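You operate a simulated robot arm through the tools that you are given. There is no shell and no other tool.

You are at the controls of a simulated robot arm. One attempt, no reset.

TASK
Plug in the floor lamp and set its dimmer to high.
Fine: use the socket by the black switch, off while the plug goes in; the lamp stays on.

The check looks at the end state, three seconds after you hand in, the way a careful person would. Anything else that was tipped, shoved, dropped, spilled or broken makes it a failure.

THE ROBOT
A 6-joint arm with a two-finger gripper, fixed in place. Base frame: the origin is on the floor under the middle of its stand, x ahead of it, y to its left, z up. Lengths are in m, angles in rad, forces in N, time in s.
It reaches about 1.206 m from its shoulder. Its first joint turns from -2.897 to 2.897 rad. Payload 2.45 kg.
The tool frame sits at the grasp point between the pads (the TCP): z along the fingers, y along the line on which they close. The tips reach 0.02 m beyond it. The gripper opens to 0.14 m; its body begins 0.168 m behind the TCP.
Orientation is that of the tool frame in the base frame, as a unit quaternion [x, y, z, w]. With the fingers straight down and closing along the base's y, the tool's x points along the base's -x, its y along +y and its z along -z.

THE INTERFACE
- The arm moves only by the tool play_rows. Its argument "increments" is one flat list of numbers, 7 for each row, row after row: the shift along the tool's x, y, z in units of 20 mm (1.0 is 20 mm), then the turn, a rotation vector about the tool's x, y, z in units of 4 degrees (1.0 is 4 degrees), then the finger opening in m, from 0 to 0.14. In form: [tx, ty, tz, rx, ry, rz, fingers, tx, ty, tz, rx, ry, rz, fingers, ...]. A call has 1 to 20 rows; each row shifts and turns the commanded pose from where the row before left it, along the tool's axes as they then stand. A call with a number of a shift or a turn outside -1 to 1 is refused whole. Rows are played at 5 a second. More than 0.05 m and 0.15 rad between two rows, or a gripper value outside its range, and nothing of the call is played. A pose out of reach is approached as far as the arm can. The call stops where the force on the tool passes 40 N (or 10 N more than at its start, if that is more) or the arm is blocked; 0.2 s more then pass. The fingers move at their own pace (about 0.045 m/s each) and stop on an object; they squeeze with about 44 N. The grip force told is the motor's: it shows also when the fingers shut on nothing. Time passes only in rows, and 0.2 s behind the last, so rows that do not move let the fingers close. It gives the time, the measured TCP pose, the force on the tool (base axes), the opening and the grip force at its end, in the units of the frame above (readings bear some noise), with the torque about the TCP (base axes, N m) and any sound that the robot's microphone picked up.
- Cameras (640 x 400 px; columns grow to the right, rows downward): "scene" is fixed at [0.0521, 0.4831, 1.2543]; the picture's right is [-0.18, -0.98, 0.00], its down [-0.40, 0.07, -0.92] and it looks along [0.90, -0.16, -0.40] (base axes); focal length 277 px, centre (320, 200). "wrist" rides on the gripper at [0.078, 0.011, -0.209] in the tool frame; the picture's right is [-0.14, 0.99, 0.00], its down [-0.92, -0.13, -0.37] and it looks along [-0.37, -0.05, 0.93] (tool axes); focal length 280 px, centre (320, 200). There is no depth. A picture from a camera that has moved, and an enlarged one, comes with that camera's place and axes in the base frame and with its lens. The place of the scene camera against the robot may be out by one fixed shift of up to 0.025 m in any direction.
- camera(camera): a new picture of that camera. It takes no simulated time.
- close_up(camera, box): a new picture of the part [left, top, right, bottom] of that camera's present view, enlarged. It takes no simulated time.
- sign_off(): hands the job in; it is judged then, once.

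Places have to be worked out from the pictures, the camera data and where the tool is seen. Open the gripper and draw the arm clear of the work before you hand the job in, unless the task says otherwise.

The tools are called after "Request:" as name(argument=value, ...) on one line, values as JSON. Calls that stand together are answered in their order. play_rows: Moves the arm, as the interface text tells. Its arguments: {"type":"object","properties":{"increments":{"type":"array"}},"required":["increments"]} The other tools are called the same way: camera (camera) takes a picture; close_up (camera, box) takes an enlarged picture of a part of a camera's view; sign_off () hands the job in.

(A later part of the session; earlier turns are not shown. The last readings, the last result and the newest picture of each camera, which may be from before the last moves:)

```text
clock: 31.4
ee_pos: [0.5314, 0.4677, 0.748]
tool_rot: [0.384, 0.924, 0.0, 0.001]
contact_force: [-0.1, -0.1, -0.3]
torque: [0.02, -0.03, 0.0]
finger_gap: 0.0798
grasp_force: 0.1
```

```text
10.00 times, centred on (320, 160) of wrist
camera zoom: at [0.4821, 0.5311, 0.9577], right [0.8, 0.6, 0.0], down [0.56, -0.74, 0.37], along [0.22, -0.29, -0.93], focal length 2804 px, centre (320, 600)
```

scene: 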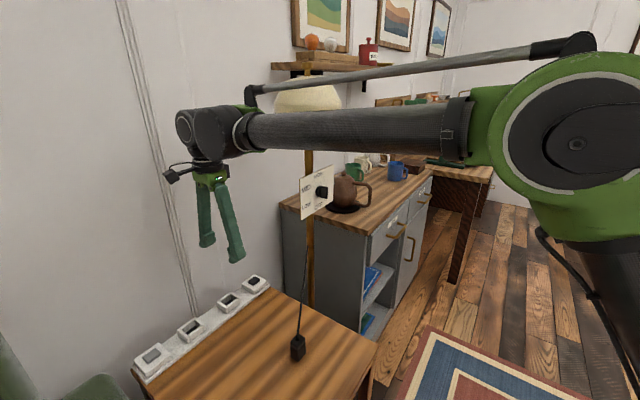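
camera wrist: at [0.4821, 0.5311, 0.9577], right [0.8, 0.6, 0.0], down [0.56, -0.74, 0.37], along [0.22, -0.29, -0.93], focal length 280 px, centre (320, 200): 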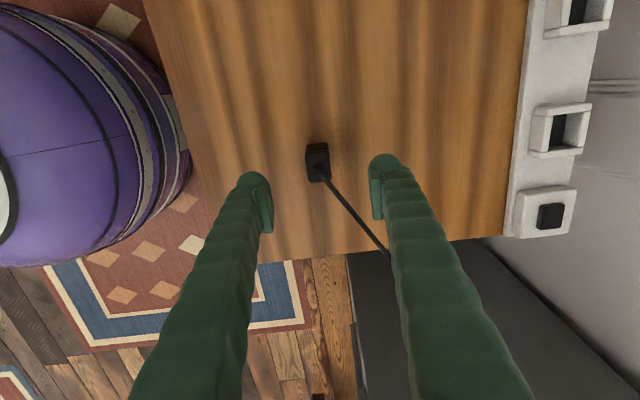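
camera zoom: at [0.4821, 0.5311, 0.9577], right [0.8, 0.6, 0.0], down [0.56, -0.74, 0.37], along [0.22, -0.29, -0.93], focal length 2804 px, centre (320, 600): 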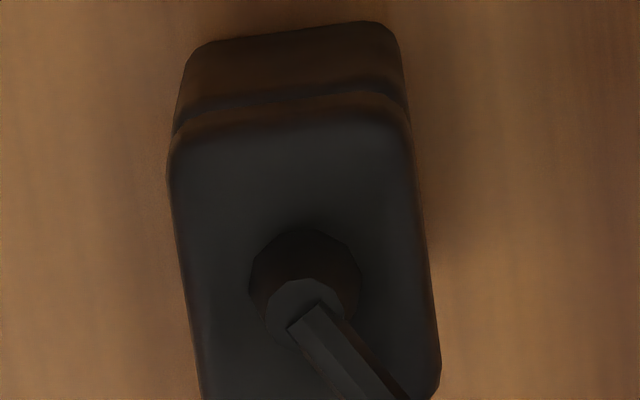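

The plug sits about 2 mm off the TCP. I'll correct that, descend to grip the upper part of the plug, then close the fingers.

Request:
play_rows(increments=[0.045, -0.04, 0.9, 0, 0, 0, 0.08, 0.045, -0.035, 0.9, 0, 0, 0, 0.08, 0, 0, 0.9, 0, 0, 0, 0.08, 0, 0, 0.6, 0, 0, 0, 0.08, 0, 0, 0.4, 0, 0, 0, 0.08, 0, 0, 0, 0, 0, 0, 0.08])

Request:
close_up(camera="scene", box=[240, 280, 368, 380])

Request:
close_up(camera="wrist", box=[240, 140, 400, 240])

```text
clock: 32.8
ee_pos: [0.5267, 0.4707, 0.6742]
tool_rot: [0.384, 0.923, 0.0, 0.0]
contact_force: [0.8, -1.5, 0.5]
torque: [0.03, 0.02, 0.0]
finger_gap: 0.0799
grasp_force: 0.0
```

```text
4.00 times, centred on (304, 330) of scene
camera zoom: at [0.0521, 0.4831, 1.2543], right [-0.18, -0.98, 0.0], down [-0.4, 0.07, -0.92], along [0.9, -0.16, -0.4], focal length 1109 px, centre (384, -320)
```

zoom: 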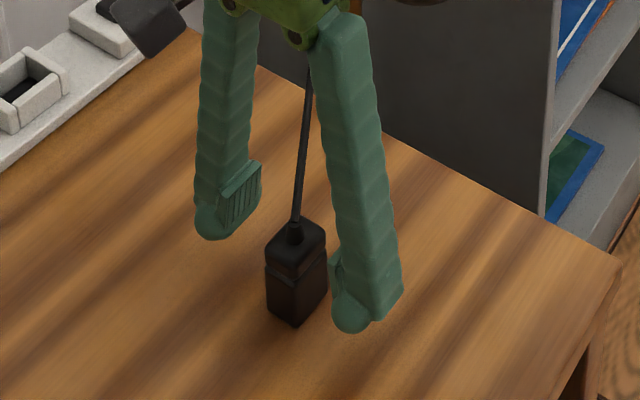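

```text
4.00 times, centred on (320, 190) of wrist
camera zoom: at [0.4789, 0.5328, 0.8832], right [0.8, 0.6, 0.0], down [0.56, -0.74, 0.37], along [0.22, -0.29, -0.93], focal length 1122 px, centre (320, 240)
```

zoom: 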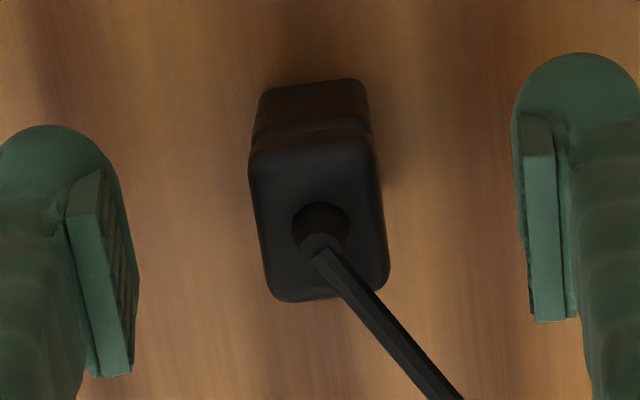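

The plug is centred between the pads at TCP height. I'll close the grip.

Request:
play_rows(increments=[0, 0, 0, 0, 0, 0, 0.01, 0, 0, 0, 0, 0, 0, 0.01, 0, 0, 0, 0, 0, 0, 0.01, 0, 0, 0, 0, 0, 0, 0.01, 0, 0, 0, 0, 0, 0, 0.01, 0, 0, 0, 0, 0, 0, 0.01])

Request:
close_up(camera="scene", box=[240, 280, 368, 380])

Request:
close_up(camera="wrist", box=[240, 140, 400, 240])

```text
clock: 34.2
ee_pos: [0.5273, 0.4697, 0.6735]
tool_rot: [0.384, 0.923, 0.001, 0.0]
contact_force: [-0.2, 0.0, -0.8]
torque: [0.0, -0.01, -0.01]
finger_gap: 0.0243
grasp_force: 43.9
```

```text
4.00 times, centred on (304, 330) of scene
camera zoom: at [0.0521, 0.4831, 1.2543], right [-0.18, -0.98, 0.0], down [-0.4, 0.07, -0.92], along [0.9, -0.16, -0.4], focal length 1109 px, centre (384, -320)
```

zoom: 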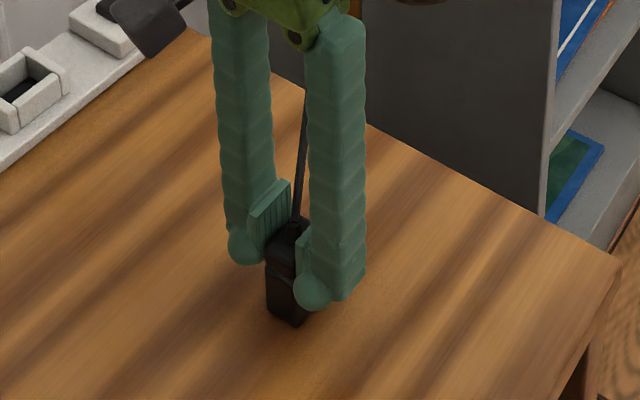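

```text
4.00 times, centred on (320, 190) of wrist
camera zoom: at [0.4788, 0.5328, 0.8834], right [0.8, 0.6, 0.0], down [0.56, -0.74, 0.37], along [0.22, -0.29, -0.93], focal length 1122 px, centre (320, 240)
```

zoom: 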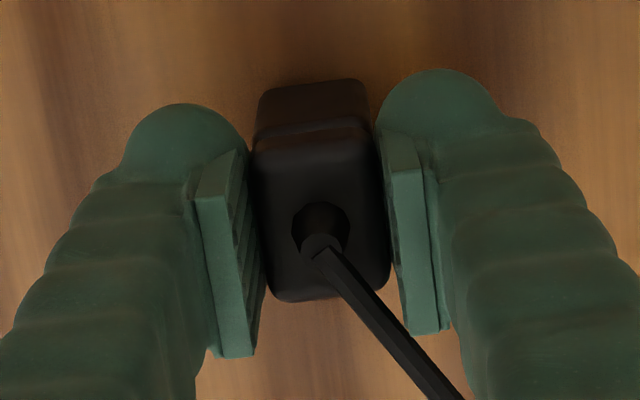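

The plug is held, with a 24 mm gap and full grip force. I'll lift 8 cm and check for pull from the cable.

Request:
play_rows(increments=[0, 0, -0.5, 0, 0, 0, 0.01, 0, 0, -0.8, 0, 0, 0, 0.01, 0, 0, -0.9, 0, 0, 0, 0.01, 0, 0, -0.9, 0, 0, 0, 0.01, 0, 0, -0.9, 0, 0, 0, 0.01])

Request:
camera(camera="scene")

Request:
close_up(camera="wrist", box=[240, 140, 400, 240])

```text
clock: 35.4
ee_pos: [0.5243, 0.4683, 0.7549]
tool_rot: [0.383, 0.924, 0.0, 0.0]
contact_force: [-0.3, 0.4, -0.4]
torque: [0.01, 0.01, -0.01]
finger_gap: 0.0242
grasp_force: 43.9
```

```text
taken
```

scene: 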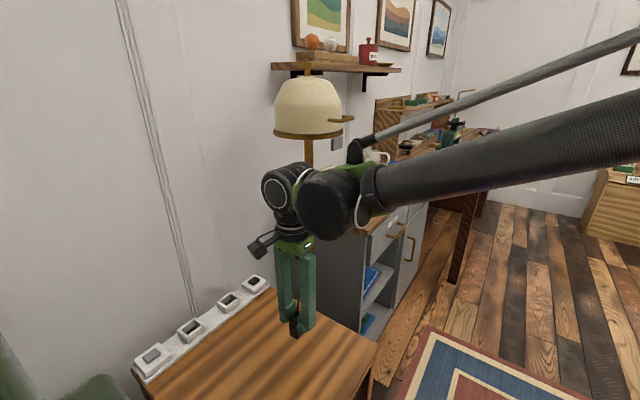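

```text
4.00 times, centred on (320, 190) of wrist
camera zoom: at [0.4757, 0.5321, 0.963], right [0.8, 0.6, 0.0], down [0.56, -0.74, 0.37], along [0.22, -0.29, -0.93], focal length 1122 px, centre (320, 240)
```

zoom: 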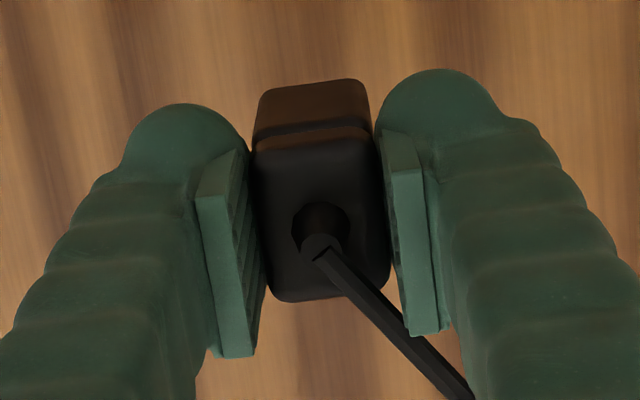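

The lift is clean with no cable pull. I'll carry the plug over to the near socket at this height and look.

Request:
play_rows(increments=[-0.009, 0.958, 0, 0, 0, 0, 0.01, -0.009, 0.958, 0, 0, 0, 0, 0.01, -0.009, 0.958, 0, 0, 0, 0, 0.01, -0.009, 0.958, 0, 0, 0, 0, 0.01, -0.009, 0.958, 0, 0, 0, 0, 0.01, -0.009, 0.958, 0, 0, 0, 0, 0.01, -0.009, 0.958, 0, 0, 0, 0, 0.01, -0.009, 0.958, 0, 0, 0, 0, 0.01, -0.009, 0.958, 0, 0, 0, 0, 0.01, -0.009, 0.958, 0, 0, 0, 0, 0.01, -0.009, 0.958, 0, 0, 0, 0, 0.01, -0.009, 0.958, 0, 0, 0, 0, 0.01, -0.009, 0.958, 0, 0, 0, 0, 0.01, -0.009, 0.958, 0, 0, 0, 0, 0.01, 0, 0, 0, 0, 0, 0, 0.01])

Request:
camera(camera="wrist")

Request:
camera(camera="scene")

Request:
close_up(camera="wrist", box=[240, 110, 400, 210])

Request:
close_up(camera="scene", box=[180, 240, 276, 320])

```text
clock: 38.6
ee_pos: [0.7174, 0.6577, 0.7522]
tool_rot: [0.384, 0.923, 0.0, 0.0]
contact_force: [0.6, -0.4, -1.0]
torque: [0.02, -0.01, -0.02]
finger_gap: 0.0244
grasp_force: 44.4
```

```text
taken
camera wrist: at [0.6695, 0.7205, 0.9626], right [0.8, 0.6, 0.0], down [0.56, -0.74, 0.37], along [0.22, -0.29, -0.93], focal length 280 px, centre (320, 200)
```

wrist: 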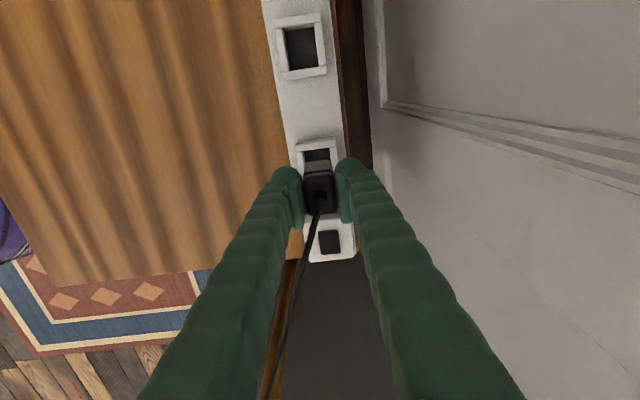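

```text
taken
```

scene: 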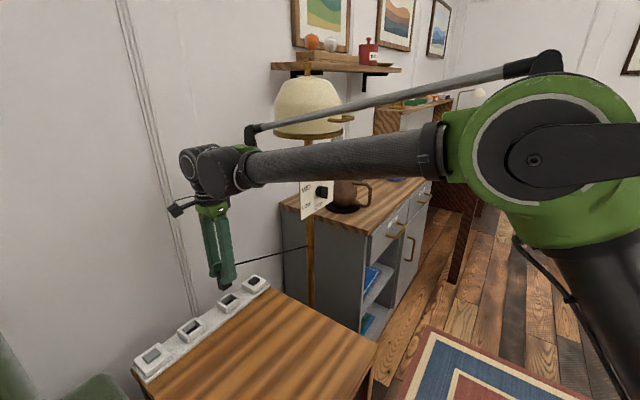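

```text
4.00 times, centred on (320, 160) of wrist
camera zoom: at [0.6695, 0.7205, 0.9626], right [0.8, 0.6, 0.0], down [0.56, -0.74, 0.37], along [0.22, -0.29, -0.93], focal length 1122 px, centre (320, 360)
```

zoom: 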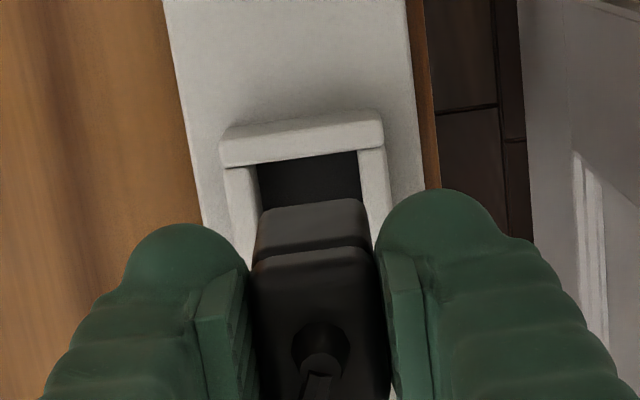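

```text
5.00 times, centred on (228, 280) of scene
camera zoom: at [0.0521, 0.4831, 1.2543], right [-0.18, -0.98, 0.0], down [-0.4, 0.07, -0.92], along [0.9, -0.16, -0.4], focal length 1386 px, centre (780, -200)
```

zoom: 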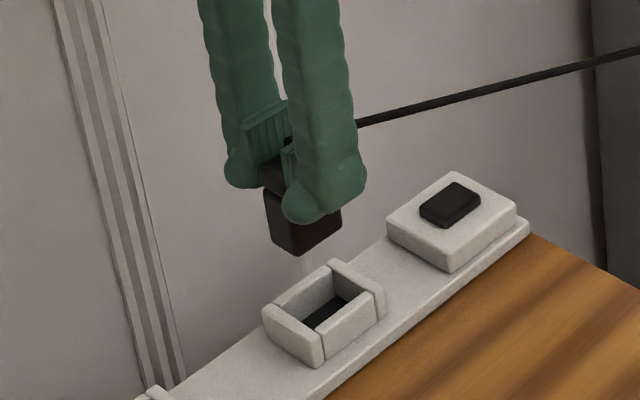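

The plug is nearly over the socket. I'll enlarge further to measure the remaining offset.

Request:
close_up(camera="wrist", box=[288, 130, 352, 170])

Request:
close_up(camera="wrist", box=[288, 160, 352, 220])

```text
10.00 times, centred on (320, 150) of wrist
camera zoom: at [0.6695, 0.7205, 0.9626], right [0.8, 0.6, 0.0], down [0.56, -0.74, 0.37], along [0.22, -0.29, -0.93], focal length 2804 px, centre (320, 700)
```

zoom: 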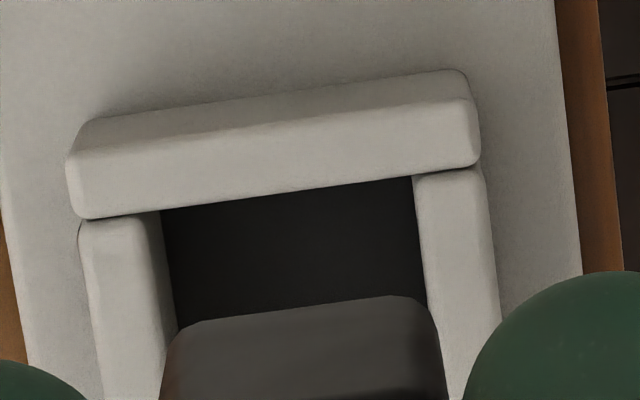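

```text
6.67 times, centred on (320, 190) of wrist
camera zoom: at [0.6695, 0.7205, 0.9626], right [0.8, 0.6, 0.0], down [0.56, -0.74, 0.37], along [0.22, -0.29, -0.93], focal length 1869 px, centre (320, 267)
```

zoom: 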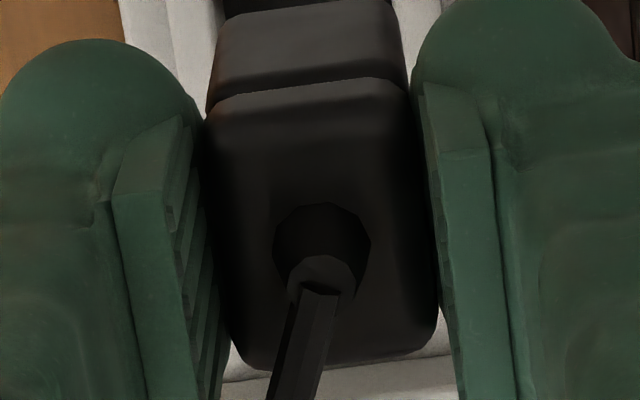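

Measured offset: the plug needs to shift about 2.3 mm along −y of the tool. I'll apply it and descend 3 cm, which leaves the plug bottom about 1.5 cm above the frame.

Request:
play_rows(increments=[-0.01, -0.06, 0.4, 0, 0, 0, 0.01, 0, -0.055, 0.4, 0, 0, 0, 0.01, 0, 0, 0.4, 0, 0, 0, 0.01, 0, 0, 0.3, 0, 0, 0, 0.01, 0, 0, 0, 0, 0, 0, 0.01])

Request:
close_up(camera="wrist", box=[272, 140, 368, 200])

Request:
close_up(camera="scene", box=[200, 260, 264, 320])

```text
clock: 39.8
ee_pos: [0.716, 0.6536, 0.7232]
tool_rot: [0.383, 0.924, 0.0, 0.0]
contact_force: [-0.2, 1.6, -0.2]
torque: [-0.01, 0.03, 0.03]
finger_gap: 0.0243
grasp_force: 44.1
```

```text
6.67 times, centred on (320, 170) of wrist
camera zoom: at [0.6683, 0.7177, 0.9339], right [0.8, 0.6, 0.0], down [0.56, -0.74, 0.37], along [0.22, -0.29, -0.93], focal length 1869 px, centre (320, 400)
```

zoom: 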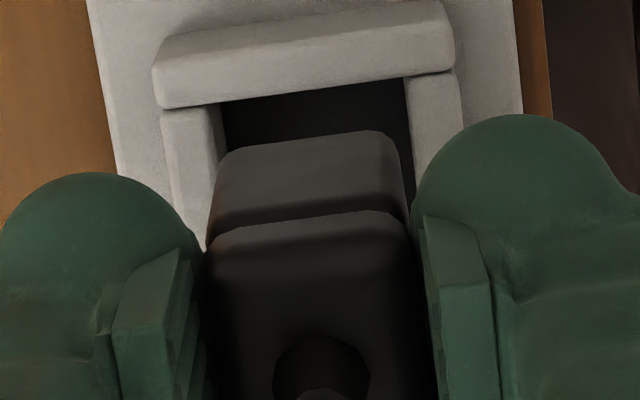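

```text
6.67 times, centred on (232, 290) of scene
camera zoom: at [0.0521, 0.4831, 1.2543], right [-0.18, -0.98, 0.0], down [-0.4, 0.07, -0.92], along [0.9, -0.16, -0.4], focal length 1849 px, centre (907, -400)
```

zoom: 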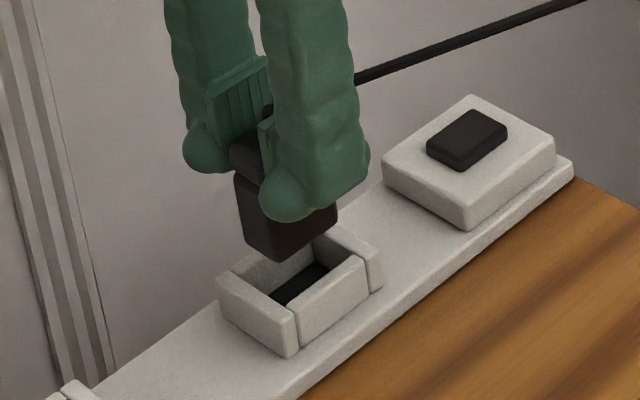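

Alignment is now within about 1 mm. I'll descend slowly into the socket and watch the force.

Request:
play_rows(increments=[0, 0, 0.15, 0, 0, 0, 0.01, 0, 0, 0.15, 0, 0, 0, 0.01, 0, 0, 0.15, 0, 0, 0, 0.01, 0, 0, 0.15, 0, 0, 0, 0.01, 0, 0, 0.15, 0, 0, 0, 0.01, 0, 0, 0.15, 0, 0, 0, 0.01, 0, 0, 0.15, 0, 0, 0, 0.01])

Request:
close_up(camera="wrist", box=[272, 140, 368, 200])

Request:
close_up(camera="scene", box=[200, 260, 264, 320])

```text
clock: 41.4
ee_pos: [0.7162, 0.6554, 0.7016]
tool_rot: [0.384, 0.923, 0.0, 0.0]
contact_force: [0.1, -0.3, -0.8]
torque: [-0.01, 0.01, 0.01]
finger_gap: 0.0244
grasp_force: 44.4
```

```text
6.67 times, centred on (320, 170) of wrist
camera zoom: at [0.6685, 0.7183, 0.9121], right [0.8, 0.6, 0.0], down [0.56, -0.74, 0.37], along [0.22, -0.29, -0.93], focal length 1869 px, centre (320, 400)
```

zoom: 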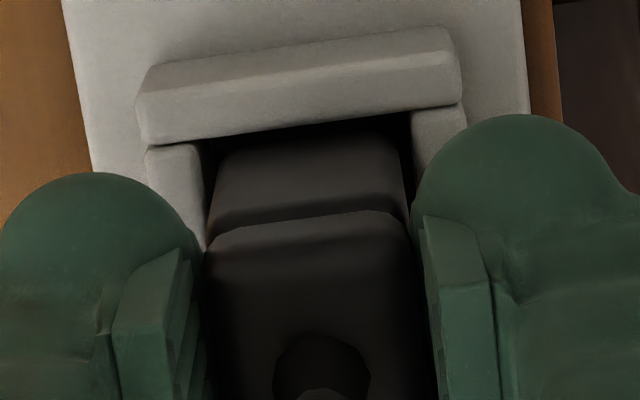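

```text
6.67 times, centred on (232, 290) of scene
camera zoom: at [0.0521, 0.4831, 1.2543], right [-0.18, -0.98, 0.0], down [-0.4, 0.07, -0.92], along [0.9, -0.16, -0.4], focal length 1849 px, centre (907, -400)
```

zoom: 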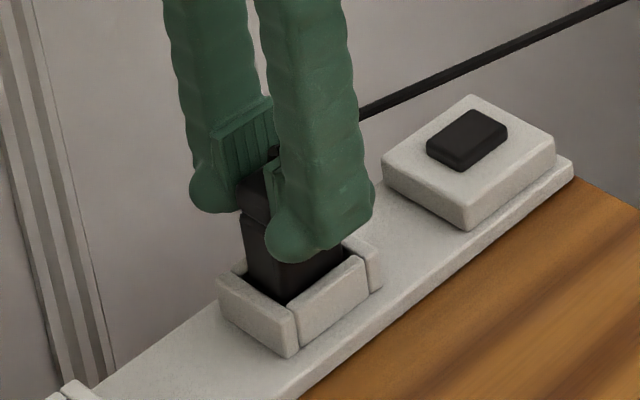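

The plug is entering the opening with no contact force. I'll continue down in 2 mm steps.

Request:
play_rows(increments=[0, 0, 0.1, 0, 0, 0, 0.01, 0, 0, 0.1, 0, 0, 0, 0.01, 0, 0, 0.1, 0, 0, 0, 0.01, 0, 0, 0.1, 0, 0, 0, 0.01, 0, 0, 0.1, 0, 0, 0, 0.01, 0, 0, 0.1, 0, 0, 0, 0.01])

Request:
close_up(camera="scene", box=[200, 260, 264, 320])

```text
clock: 42.8
ee_pos: [0.7159, 0.6551, 0.692]
tool_rot: [0.383, 0.924, 0.0, 0.0]
contact_force: [-0.3, 0.4, -0.9]
torque: [0.01, -0.01, 0.0]
finger_gap: 0.0241
grasp_force: 44.2
```

```text
6.67 times, centred on (232, 290) of scene
camera zoom: at [0.0521, 0.4831, 1.2543], right [-0.18, -0.98, 0.0], down [-0.4, 0.07, -0.92], along [0.9, -0.16, -0.4], focal length 1849 px, centre (907, -400)
```

zoom: 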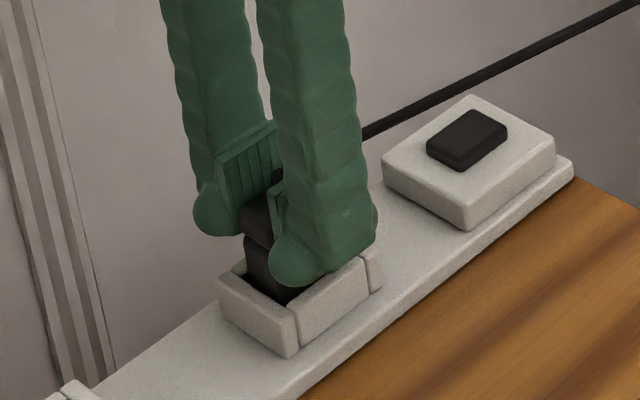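

Still no force. I'll keep inserting in 2 mm steps.

Request:
play_rows(increments=[0, 0, 0.1, 0, 0, 0, 0.01, 0, 0, 0.1, 0, 0, 0, 0.01, 0, 0, 0.1, 0, 0, 0, 0.01])

Request:
close_up(camera="scene", box=[200, 260, 264, 320])

Request:
close_up(camera="wrist", box=[272, 140, 368, 200])

```text
clock: 43.6
ee_pos: [0.716, 0.6556, 0.6861]
tool_rot: [0.383, 0.924, 0.001, 0.0]
contact_force: [1.5, 3.2, 19.9]
torque: [0.15, -0.09, 0.02]
finger_gap: 0.0242
grasp_force: 44.1
```

```text
6.67 times, centred on (232, 290) of scene
camera zoom: at [0.0521, 0.4831, 1.2543], right [-0.18, -0.98, 0.0], down [-0.4, 0.07, -0.92], along [0.9, -0.16, -0.4], focal length 1849 px, centre (907, -400)
```

zoom: 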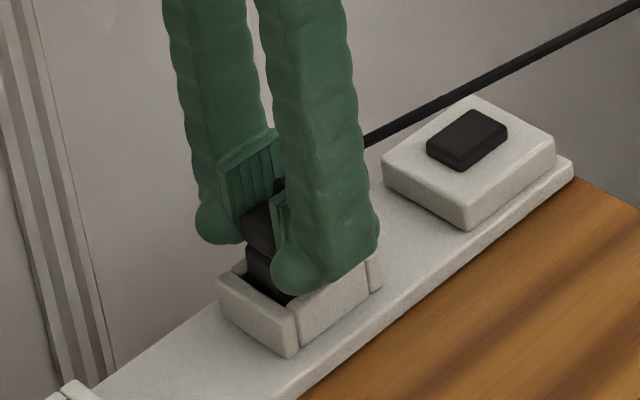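

```text
6.67 times, centred on (320, 170) of wrist
camera zoom: at [0.6675, 0.718, 0.8952], right [0.8, 0.6, 0.0], down [0.56, -0.74, 0.37], along [0.22, -0.29, -0.93], focal length 1869 px, centre (320, 400)
```

zoom: 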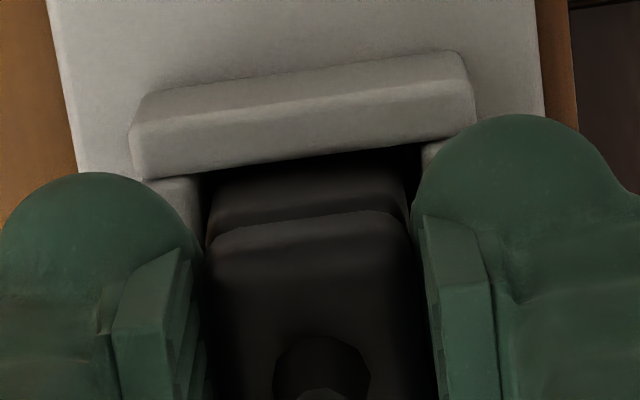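

Firm contact at 20 N with the plug bottom near the base-plate level. I'll push another millimetre or two to see whether this is the seat or there is more travel.

Request:
play_rows(increments=[0, 0, 0.04, 0, 0, 0, 0.01, 0, 0, 0.04, 0, 0, 0, 0.01])

Request:
close_up(camera="scene", box=[200, 260, 264, 320])

```text
clock: 44.2
ee_pos: [0.7158, 0.6544, 0.6859]
tool_rot: [0.382, 0.924, 0.001, 0.0]
contact_force: [2.7, 11.4, 33.6]
torque: [0.34, 0.03, 0.01]
finger_gap: 0.0245
grasp_force: 43.5
```

```text
6.67 times, centred on (232, 290) of scene
camera zoom: at [0.0521, 0.4831, 1.2543], right [-0.18, -0.98, 0.0], down [-0.4, 0.07, -0.92], along [0.9, -0.16, -0.4], focal length 1849 px, centre (907, -400)
```

zoom: 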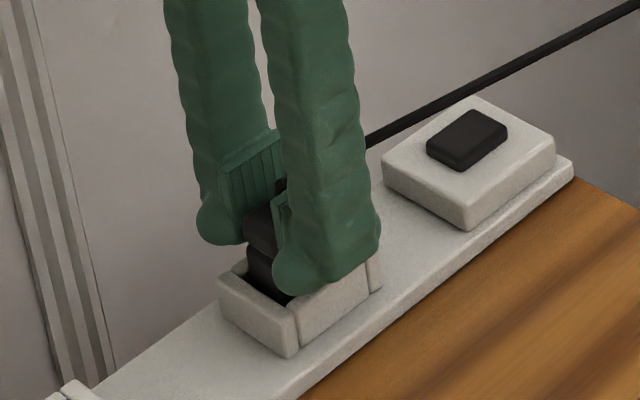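

The force rises stiffly, so this is a hard stop. The torque fits contact at the plug's base, so the plug appears seated. I'll relax the push and open the fingers gently.

Request:
play_rows(increments=[0, 0, -0.08, 0, 0, 0, 0.01, 0, 0, 0, 0, 0, 0, 0.026, 0, 0, 0, 0, 0, 0, 0.034, 0, 0, 0, 0, 0, 0, 0.046, 0, 0, 0, 0, 0, 0, 0.06, 0, 0, 0, 0, 0, 0, 0.06])

Request:
close_up(camera="scene", box=[200, 260, 264, 320])

Request:
close_up(camera="wrist", box=[256, 130, 384, 210])

```text
clock: 45.6
ee_pos: [0.7165, 0.6525, 0.686]
tool_rot: [0.383, 0.924, 0.001, 0.0]
contact_force: [-0.1, -1.9, 0.4]
torque: [-0.02, 0.02, -0.02]
finger_gap: 0.0601
grasp_force: 0.0
```

```text
6.67 times, centred on (232, 290) of scene
camera zoom: at [0.0521, 0.4831, 1.2543], right [-0.18, -0.98, 0.0], down [-0.4, 0.07, -0.92], along [0.9, -0.16, -0.4], focal length 1849 px, centre (907, -400)
```

zoom: 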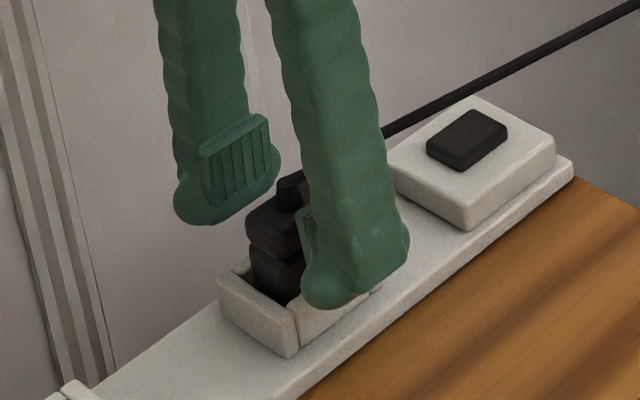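

```text
5.00 times, centred on (320, 170) of wrist
camera zoom: at [0.6682, 0.7169, 0.8951], right [0.8, 0.6, 0.0], down [0.56, -0.74, 0.37], along [0.22, -0.29, -0.93], focal length 1402 px, centre (320, 350)
```

zoom: 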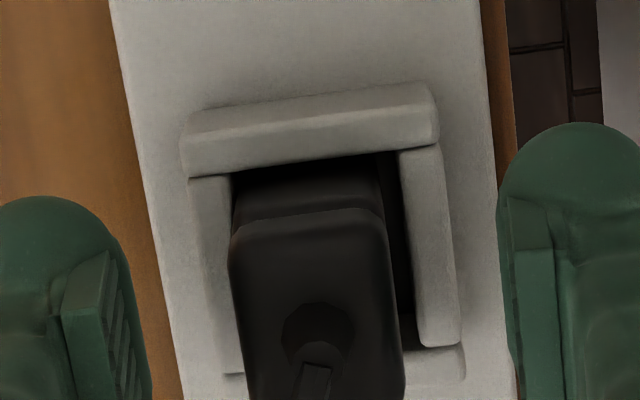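

The plug stands in the socket on its own. I'll lift the gripper straight up, clear of the cable, and inspect.

Request:
play_rows(increments=[0, 0, -0.4, 0, 0, 0, 0.07, 0, 0, -0.6, 0, 0, 0, 0.07, 0, 0, -0.8, 0, 0, 0, 0.07, 0, 0, -0.9, 0, 0, 0, 0.07, 0, 0, -0.9, 0, 0, 0, 0.07, 0, 0, -0.9, 0, 0, 0, 0.07, 0, 0, -0.9, 0, 0, 0, 0.07])

Request:
camera(camera="wrist")

Request:
close_up(camera="wrist", box=[270, 120, 370, 240])

Request:
camera(camera="scene")

Request:
close_up(camera="scene", box=[200, 250, 296, 310])

```text
clock: 47.2
ee_pos: [0.7181, 0.6526, 0.7907]
tool_rot: [0.384, 0.923, 0.0, 0.0]
contact_force: [0.0, -0.1, 0.8]
torque: [-0.02, 0.0, 0.02]
finger_gap: 0.0698
grasp_force: 0.0
```

```text
taken
camera wrist: at [0.6693, 0.7163, 1.0002], right [0.8, 0.6, 0.0], down [0.56, -0.74, 0.37], along [0.22, -0.29, -0.93], focal length 280 px, centre (320, 200)
```

wrist: 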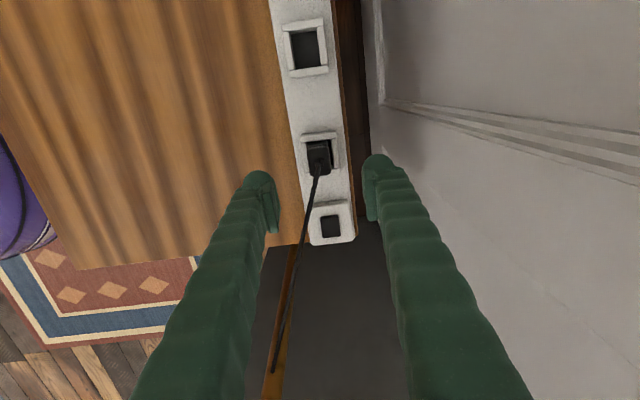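

```text
3.33 times, centred on (320, 180) of wrist
camera zoom: at [0.6693, 0.7163, 1.0002], right [0.8, 0.6, 0.0], down [0.56, -0.74, 0.37], along [0.22, -0.29, -0.93], focal length 935 px, centre (320, 267)
```

zoom: 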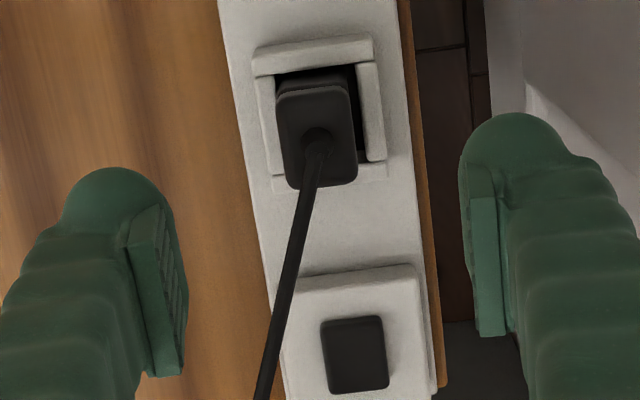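

```text
taken
```

scene: 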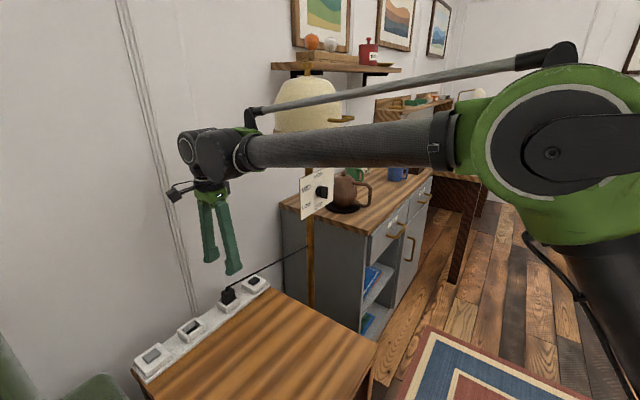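

```text
6.67 times, centred on (248, 280) of scene
camera zoom: at [0.0521, 0.4831, 1.2543], right [-0.18, -0.98, 0.0], down [-0.4, 0.07, -0.92], along [0.9, -0.16, -0.4], focal length 1849 px, centre (800, -333)
```

zoom: 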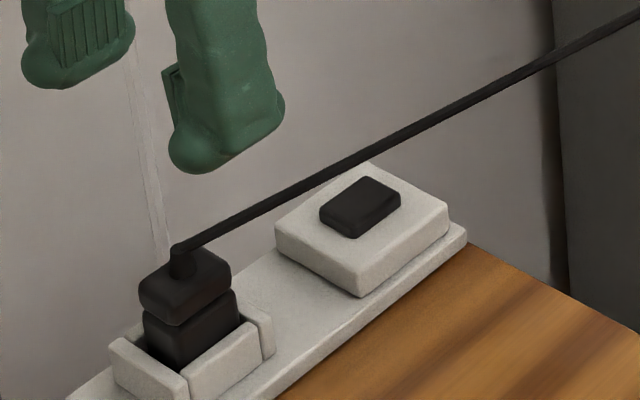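

The plug's lower block looks rather exposed above the frame. I'll look closely from both cameras to check that it's fully seated.

Request:
close_up(camera="scene", box=[210, 278, 250, 316])

Request:
close_up(camera="wrist", box=[290, 125, 354, 185])

Request:
close_up(camera="wrist", box=[270, 10, 350, 90])

Request:
close_up(camera="scene", box=[172, 310, 212, 348])

```text
10.53 times, centred on (230, 297) of scene
camera zoom: at [0.0521, 0.4831, 1.2543], right [-0.18, -0.98, 0.0], down [-0.4, 0.07, -0.92], along [0.9, -0.16, -0.4], focal length 2919 px, centre (1267, -821)
```

zoom: 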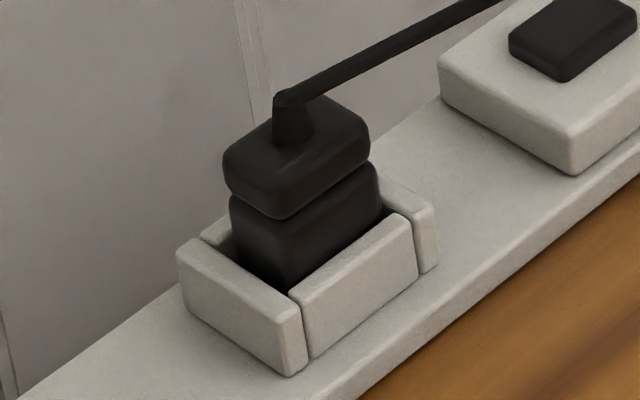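

```text
6.67 times, centred on (322, 155) of wrist
camera zoom: at [0.6693, 0.7163, 1.0002], right [0.8, 0.6, 0.0], down [0.56, -0.74, 0.37], along [0.22, -0.29, -0.93], focal length 1869 px, centre (307, 500)
```

zoom: 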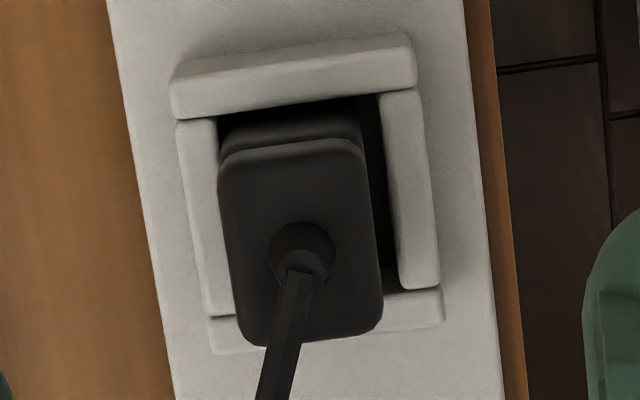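

```text
5.00 times, centred on (310, 50) of wrist
camera zoom: at [0.6693, 0.7163, 1.0002], right [0.8, 0.6, 0.0], down [0.56, -0.74, 0.37], along [0.22, -0.29, -0.93], focal length 1402 px, centre (370, 950)
```

zoom: 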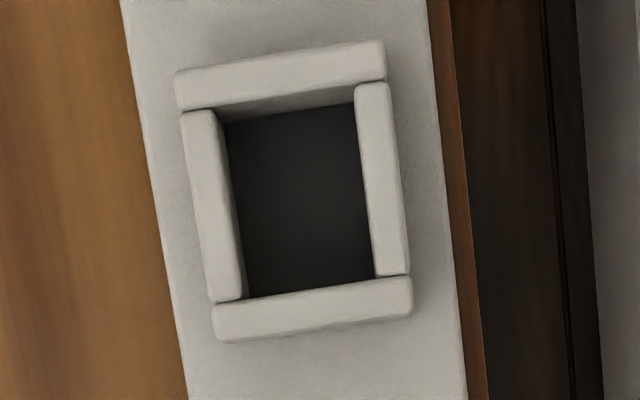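

```text
10.53 times, centred on (192, 329) of scene
camera zoom: at [0.0521, 0.4831, 1.2543], right [-0.18, -0.98, 0.0], down [-0.4, 0.07, -0.92], along [0.9, -0.16, -0.4], focal length 2919 px, centre (1667, -1158)
```

zoom: 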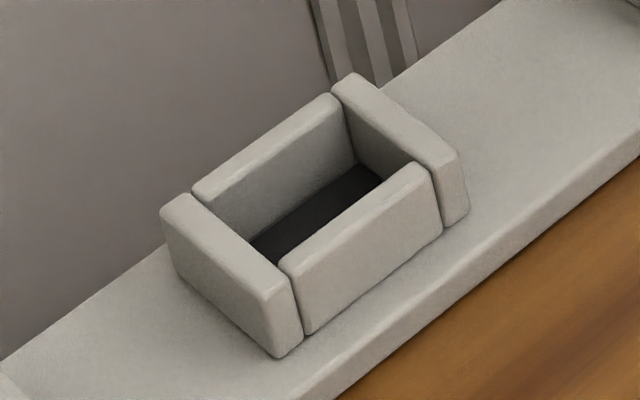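

The plug is upright in the well and the stop was firm, so I judge it seated. The lamp lighting up will confirm it. Next I'll re-lean the tool, close the fingers, and move above the black switch, biased toward the wall so the fingers stay clear of the cable.

Request:
play_rows(increments=[0, 0, 0, 0, -1, 0, 0.0, 0, 0, 0, 0, -1, 0, 0.0, 0, 0, 0, 0, -1, 0, 0.0, 0, 0, 0, 0, -1, 0, 0.0, 0, 0, 0, 0, -1, 0, 0.0, -0.783, 0.091, 0.285, 0, 0, 0, 0.0, -0.783, 0.091, 0.285, 0, 0, 0, 0.0, -0.783, 0.091, 0.285, 0, 0, 0, 0.0, -0.783, 0.091, 0.285, 0, 0, 0, 0.0, -0.783, 0.091, 0.285, 0, 0, 0, 0.0, -0.783, 0.091, 0.285, 0, 0, 0, 0.0])

Request:
camera(camera="wrist")

Request:
camera(camera="scene")

Request:
close_up(camera="wrist", box=[240, 60, 400, 220])

```text
clock: 49.6
ee_pos: [0.7937, 0.5927, 0.7935]
tool_rot: [0.376, 0.91, -0.066, 0.16]
contact_force: [-0.4, -0.5, 0.4]
torque: [-0.04, -0.03, 0.02]
finger_gap: 0.0002
grasp_force: 29.7
```

```text
taken
camera wrist: at [0.6977, 0.7038, 0.9642], right [0.79, 0.61, 0.05], down [0.43, -0.61, 0.66], along [0.43, -0.5, -0.75], focal length 280 px, centre (320, 200)
```

wrist: 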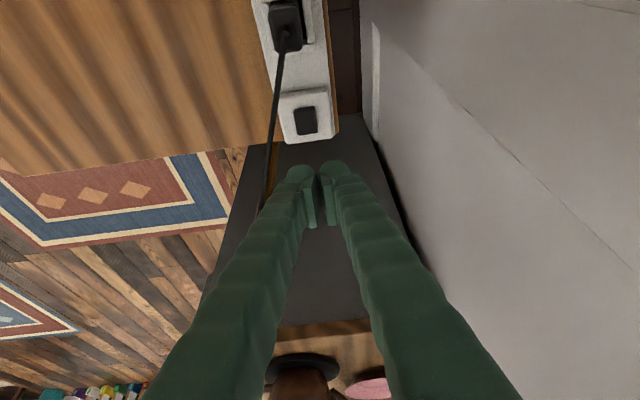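

```text
taken
```

scene: 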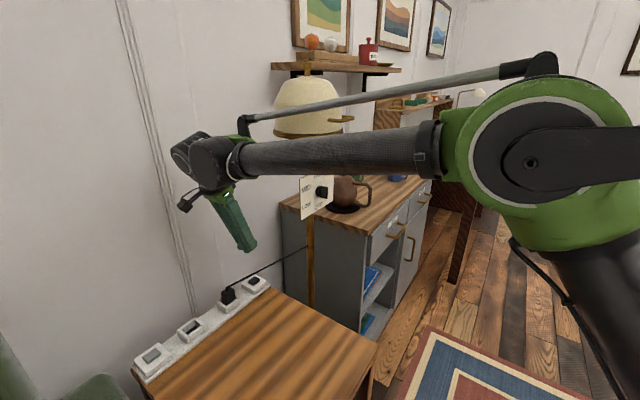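

```text
2.50 times, centred on (320, 140) of wrist
camera zoom: at [0.6977, 0.7038, 0.9642], right [0.79, 0.61, 0.05], down [0.43, -0.61, 0.66], along [0.43, -0.5, -0.75], focal length 701 px, centre (320, 350)
```

zoom: 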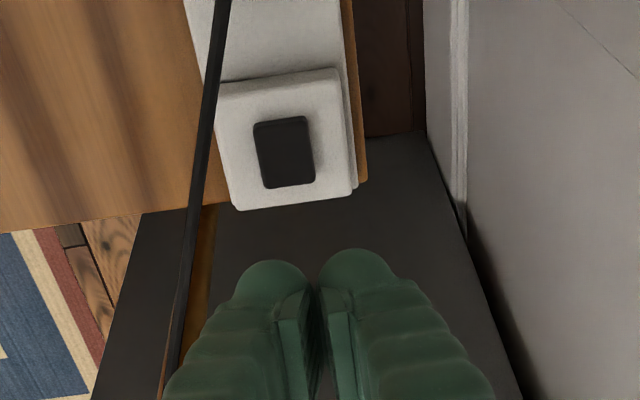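

The button sits under the room-side fingertip, and the cable passes about 2 cm to its side. I'll descend to just above the button.

Request:
play_rows(increments=[0.3, 0, 0.826, 0, 0, 0, 0.0, 0.3, 0, 0.826, 0, 0, 0, 0.0, 0.3, 0, 0.826, 0, 0, 0, 0.0, 0.3, 0, 0.826, 0, 0, 0, 0.0, 0.3, 0, 0.826, 0, 0, 0, 0.0, 0.25, 0, 0.7, 0, 0, 0, 0.0])

Request:
close_up(camera="wrist", box=[240, 80, 400, 220])

Request:
close_up(camera="scene", box=[210, 240, 306, 300])

```text
clock: 51.0
ee_pos: [0.7949, 0.5922, 0.692]
tool_rot: [0.378, 0.909, -0.067, 0.161]
contact_force: [-0.7, 0.2, -0.3]
torque: [0.0, -0.01, 0.02]
finger_gap: 0.0
grasp_force: 29.7
```

```text
2.86 times, centred on (320, 150) of wrist
camera zoom: at [0.6995, 0.703, 0.8617], right [0.79, 0.61, 0.05], down [0.43, -0.61, 0.66], along [0.43, -0.5, -0.75], focal length 801 px, centre (320, 343)
```

zoom: 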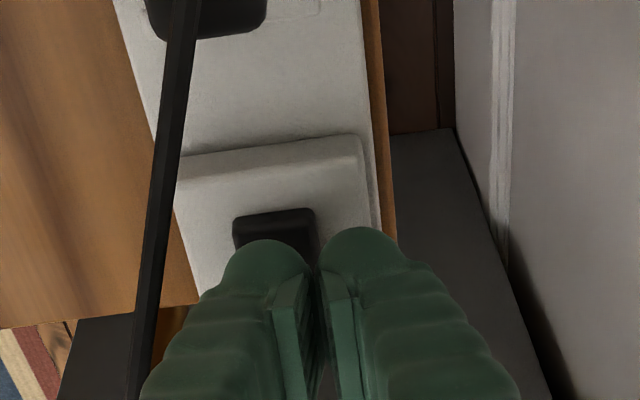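

```text
6.67 times, centred on (258, 270) of scene
camera zoom: at [0.0521, 0.4831, 1.2543], right [-0.18, -0.98, 0.0], down [-0.4, 0.07, -0.92], along [0.9, -0.16, -0.4], focal length 1849 px, centre (733, -267)
```

zoom: 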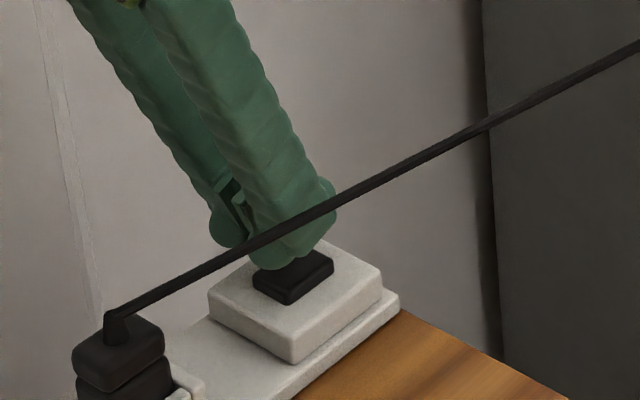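

The tip is above the button with the cable safely in front. I'll press in 2 mm steps.

Request:
play_rows(increments=[0.034, 0, 0.094, 0, 0, 0, 0.0, 0.034, 0, 0.094, 0, 0, 0, 0.0, 0.034, 0, 0.094, 0, 0, 0, 0.0, 0.034, 0, 0.094, 0, 0, 0, 0.0, 0.034, 0, 0.094, 0, 0, 0, 0.0, 0.034, 0, 0.094, 0, 0, 0, 0.0])

Request:
close_up(camera="scene", box=[210, 240, 306, 300])

```text
clock: 52.4
ee_pos: [0.7959, 0.5908, 0.6783]
tool_rot: [0.378, 0.909, -0.067, 0.161]
contact_force: [1.1, 1.3, 1.9]
torque: [-0.01, 0.05, -0.01]
finger_gap: 0.0
grasp_force: 29.5
heard: click
```

```text
6.67 times, centred on (258, 270) of scene
camera zoom: at [0.0521, 0.4831, 1.2543], right [-0.18, -0.98, 0.0], down [-0.4, 0.07, -0.92], along [0.9, -0.16, -0.4], focal length 1849 px, centre (733, -267)
```

zoom: 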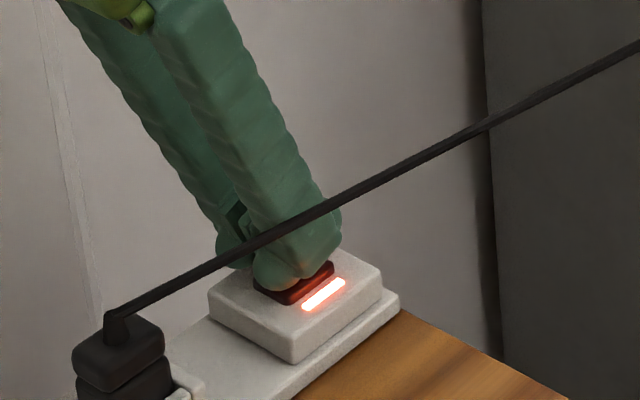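

I heard a click and the red light is on again. I'll lift straight up to clear the switch and the cable.

Request:
play_rows(increments=[-0.1, 0, -0.28, 0, 0, 0, 0.0, -0.2, 0, -0.56, 0, 0, 0, 0.0, -0.342, 0, -0.94, 0, 0, 0, 0.0, -0.342, 0, -0.94, 0, 0, 0, 0.0, -0.342, 0, -0.94, 0, 0, 0, 0.0, -0.342, 0, -0.94, 0, 0, 0, 0.0, -0.342, 0, -0.94, 0, 0, 0, 0.0])

Request:
camera(camera="scene")

Request:
close_up(camera="scene", box=[200, 250, 296, 310])

Request:
close_up(camera="scene", box=[280, 150, 360, 230])

```text
clock: 54.0
ee_pos: [0.7948, 0.5897, 0.7953]
tool_rot: [0.377, 0.91, -0.066, 0.161]
contact_force: [-0.3, 0.2, 0.7]
torque: [-0.05, 0.02, -0.01]
finger_gap: 0.0
grasp_force: 29.2
```

```text
taken
```

scene: 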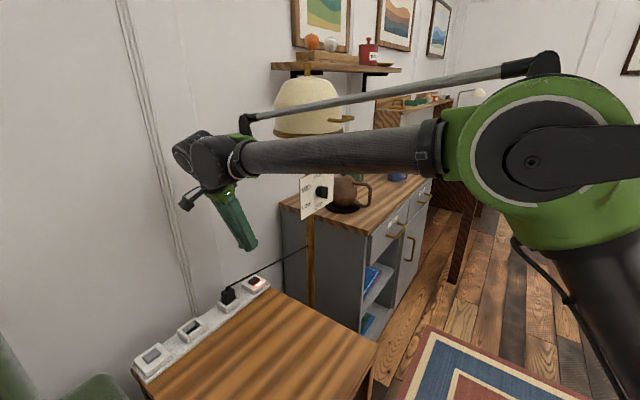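

```text
6.67 times, centred on (248, 280) of scene
camera zoom: at [0.0521, 0.4831, 1.2543], right [-0.18, -0.98, 0.0], down [-0.4, 0.07, -0.92], along [0.9, -0.16, -0.4], focal length 1849 px, centre (800, -333)
```

zoom: 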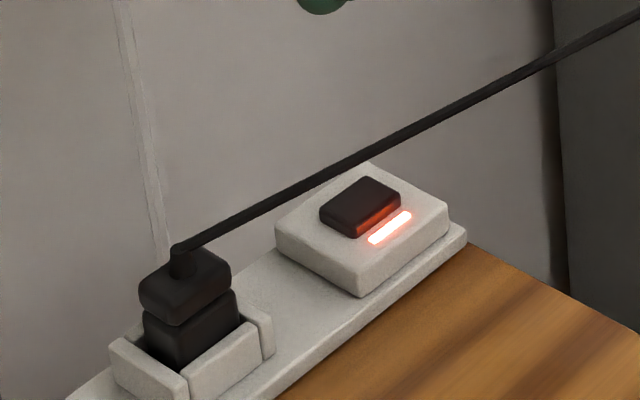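

```text
5.00 times, centred on (320, 190) of scene
camera zoom: at [0.0521, 0.4831, 1.2543], right [-0.18, -0.98, 0.0], down [-0.4, 0.07, -0.92], along [0.9, -0.16, -0.4], focal length 1386 px, centre (320, 250)
```

zoom: 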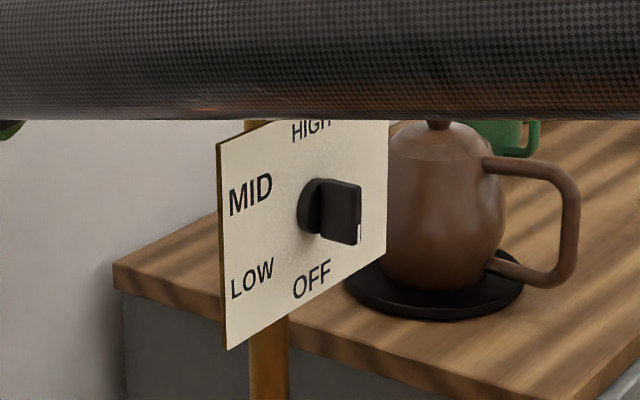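

The switch is on and the plug is still in place. The lamp is dark only because the dimmer is at OFF. I'll retreat up and away from the wall before going to the dimmer.

Request:
play_rows(increments=[-0.285, 0, -0.783, 0, 0, 0, 0.0, -0.285, 0, -0.783, 0, 0, 0, 0.0, -0.285, 0, -0.783, 0, 0, 0, 0.0, 0, -0.96, 0, 0, 0, 0, 0.0, 0, -0.96, 0, 0, 0, 0, 0.0, 0, -0.96, 0, 0, 0, 0, 0.0, 0, -0.96, 0, 0, 0, 0, 0.0, 0, -0.96, 0, 0, 0, 0, 0.0, 0, -0.96, 0, 0, 0, 0, 0.0, 0, -0.96, 0, 0, 0, 0, 0.0, 0, -0.96, 0, 0, 0, 0, 0.0, 0, -0.96, 0, 0, 0, 0, 0.0, 0, -0.96, 0, 0, 0, 0, 0.0, 0, -0.96, 0, 0, 0, 0, 0.0, 0, -0.96, 0, 0, 0, 0, 0.0, 0, -0.96, 0, 0, 0, 0, 0.0, 0, -0.96, 0, 0, 0, 0, 0.0, 0, -0.96, 0, 0, 0, 0, 0.0])

Request:
camera(camera="scene")

Request:
camera(camera="wrist")

```text
clock: 57.8
ee_pos: [0.5921, 0.3871, 0.8458]
tool_rot: [0.377, 0.909, -0.067, 0.161]
contact_force: [0.9, -0.3, -0.1]
torque: [0.0, 0.02, 0.01]
finger_gap: 0.0
grasp_force: 29.9
```

```text
taken
```

scene: 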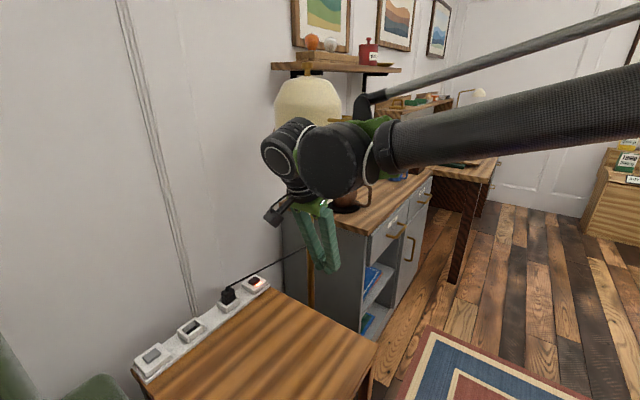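

```text
taken
camera wrist: at [0.4969, 0.4979, 1.0153], right [0.79, 0.61, 0.05], down [0.43, -0.61, 0.66], along [0.43, -0.5, -0.75], focal length 280 px, centre (320, 200)
```

wrist: 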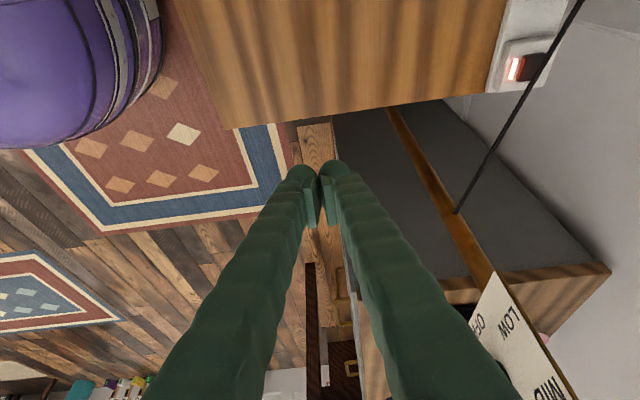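

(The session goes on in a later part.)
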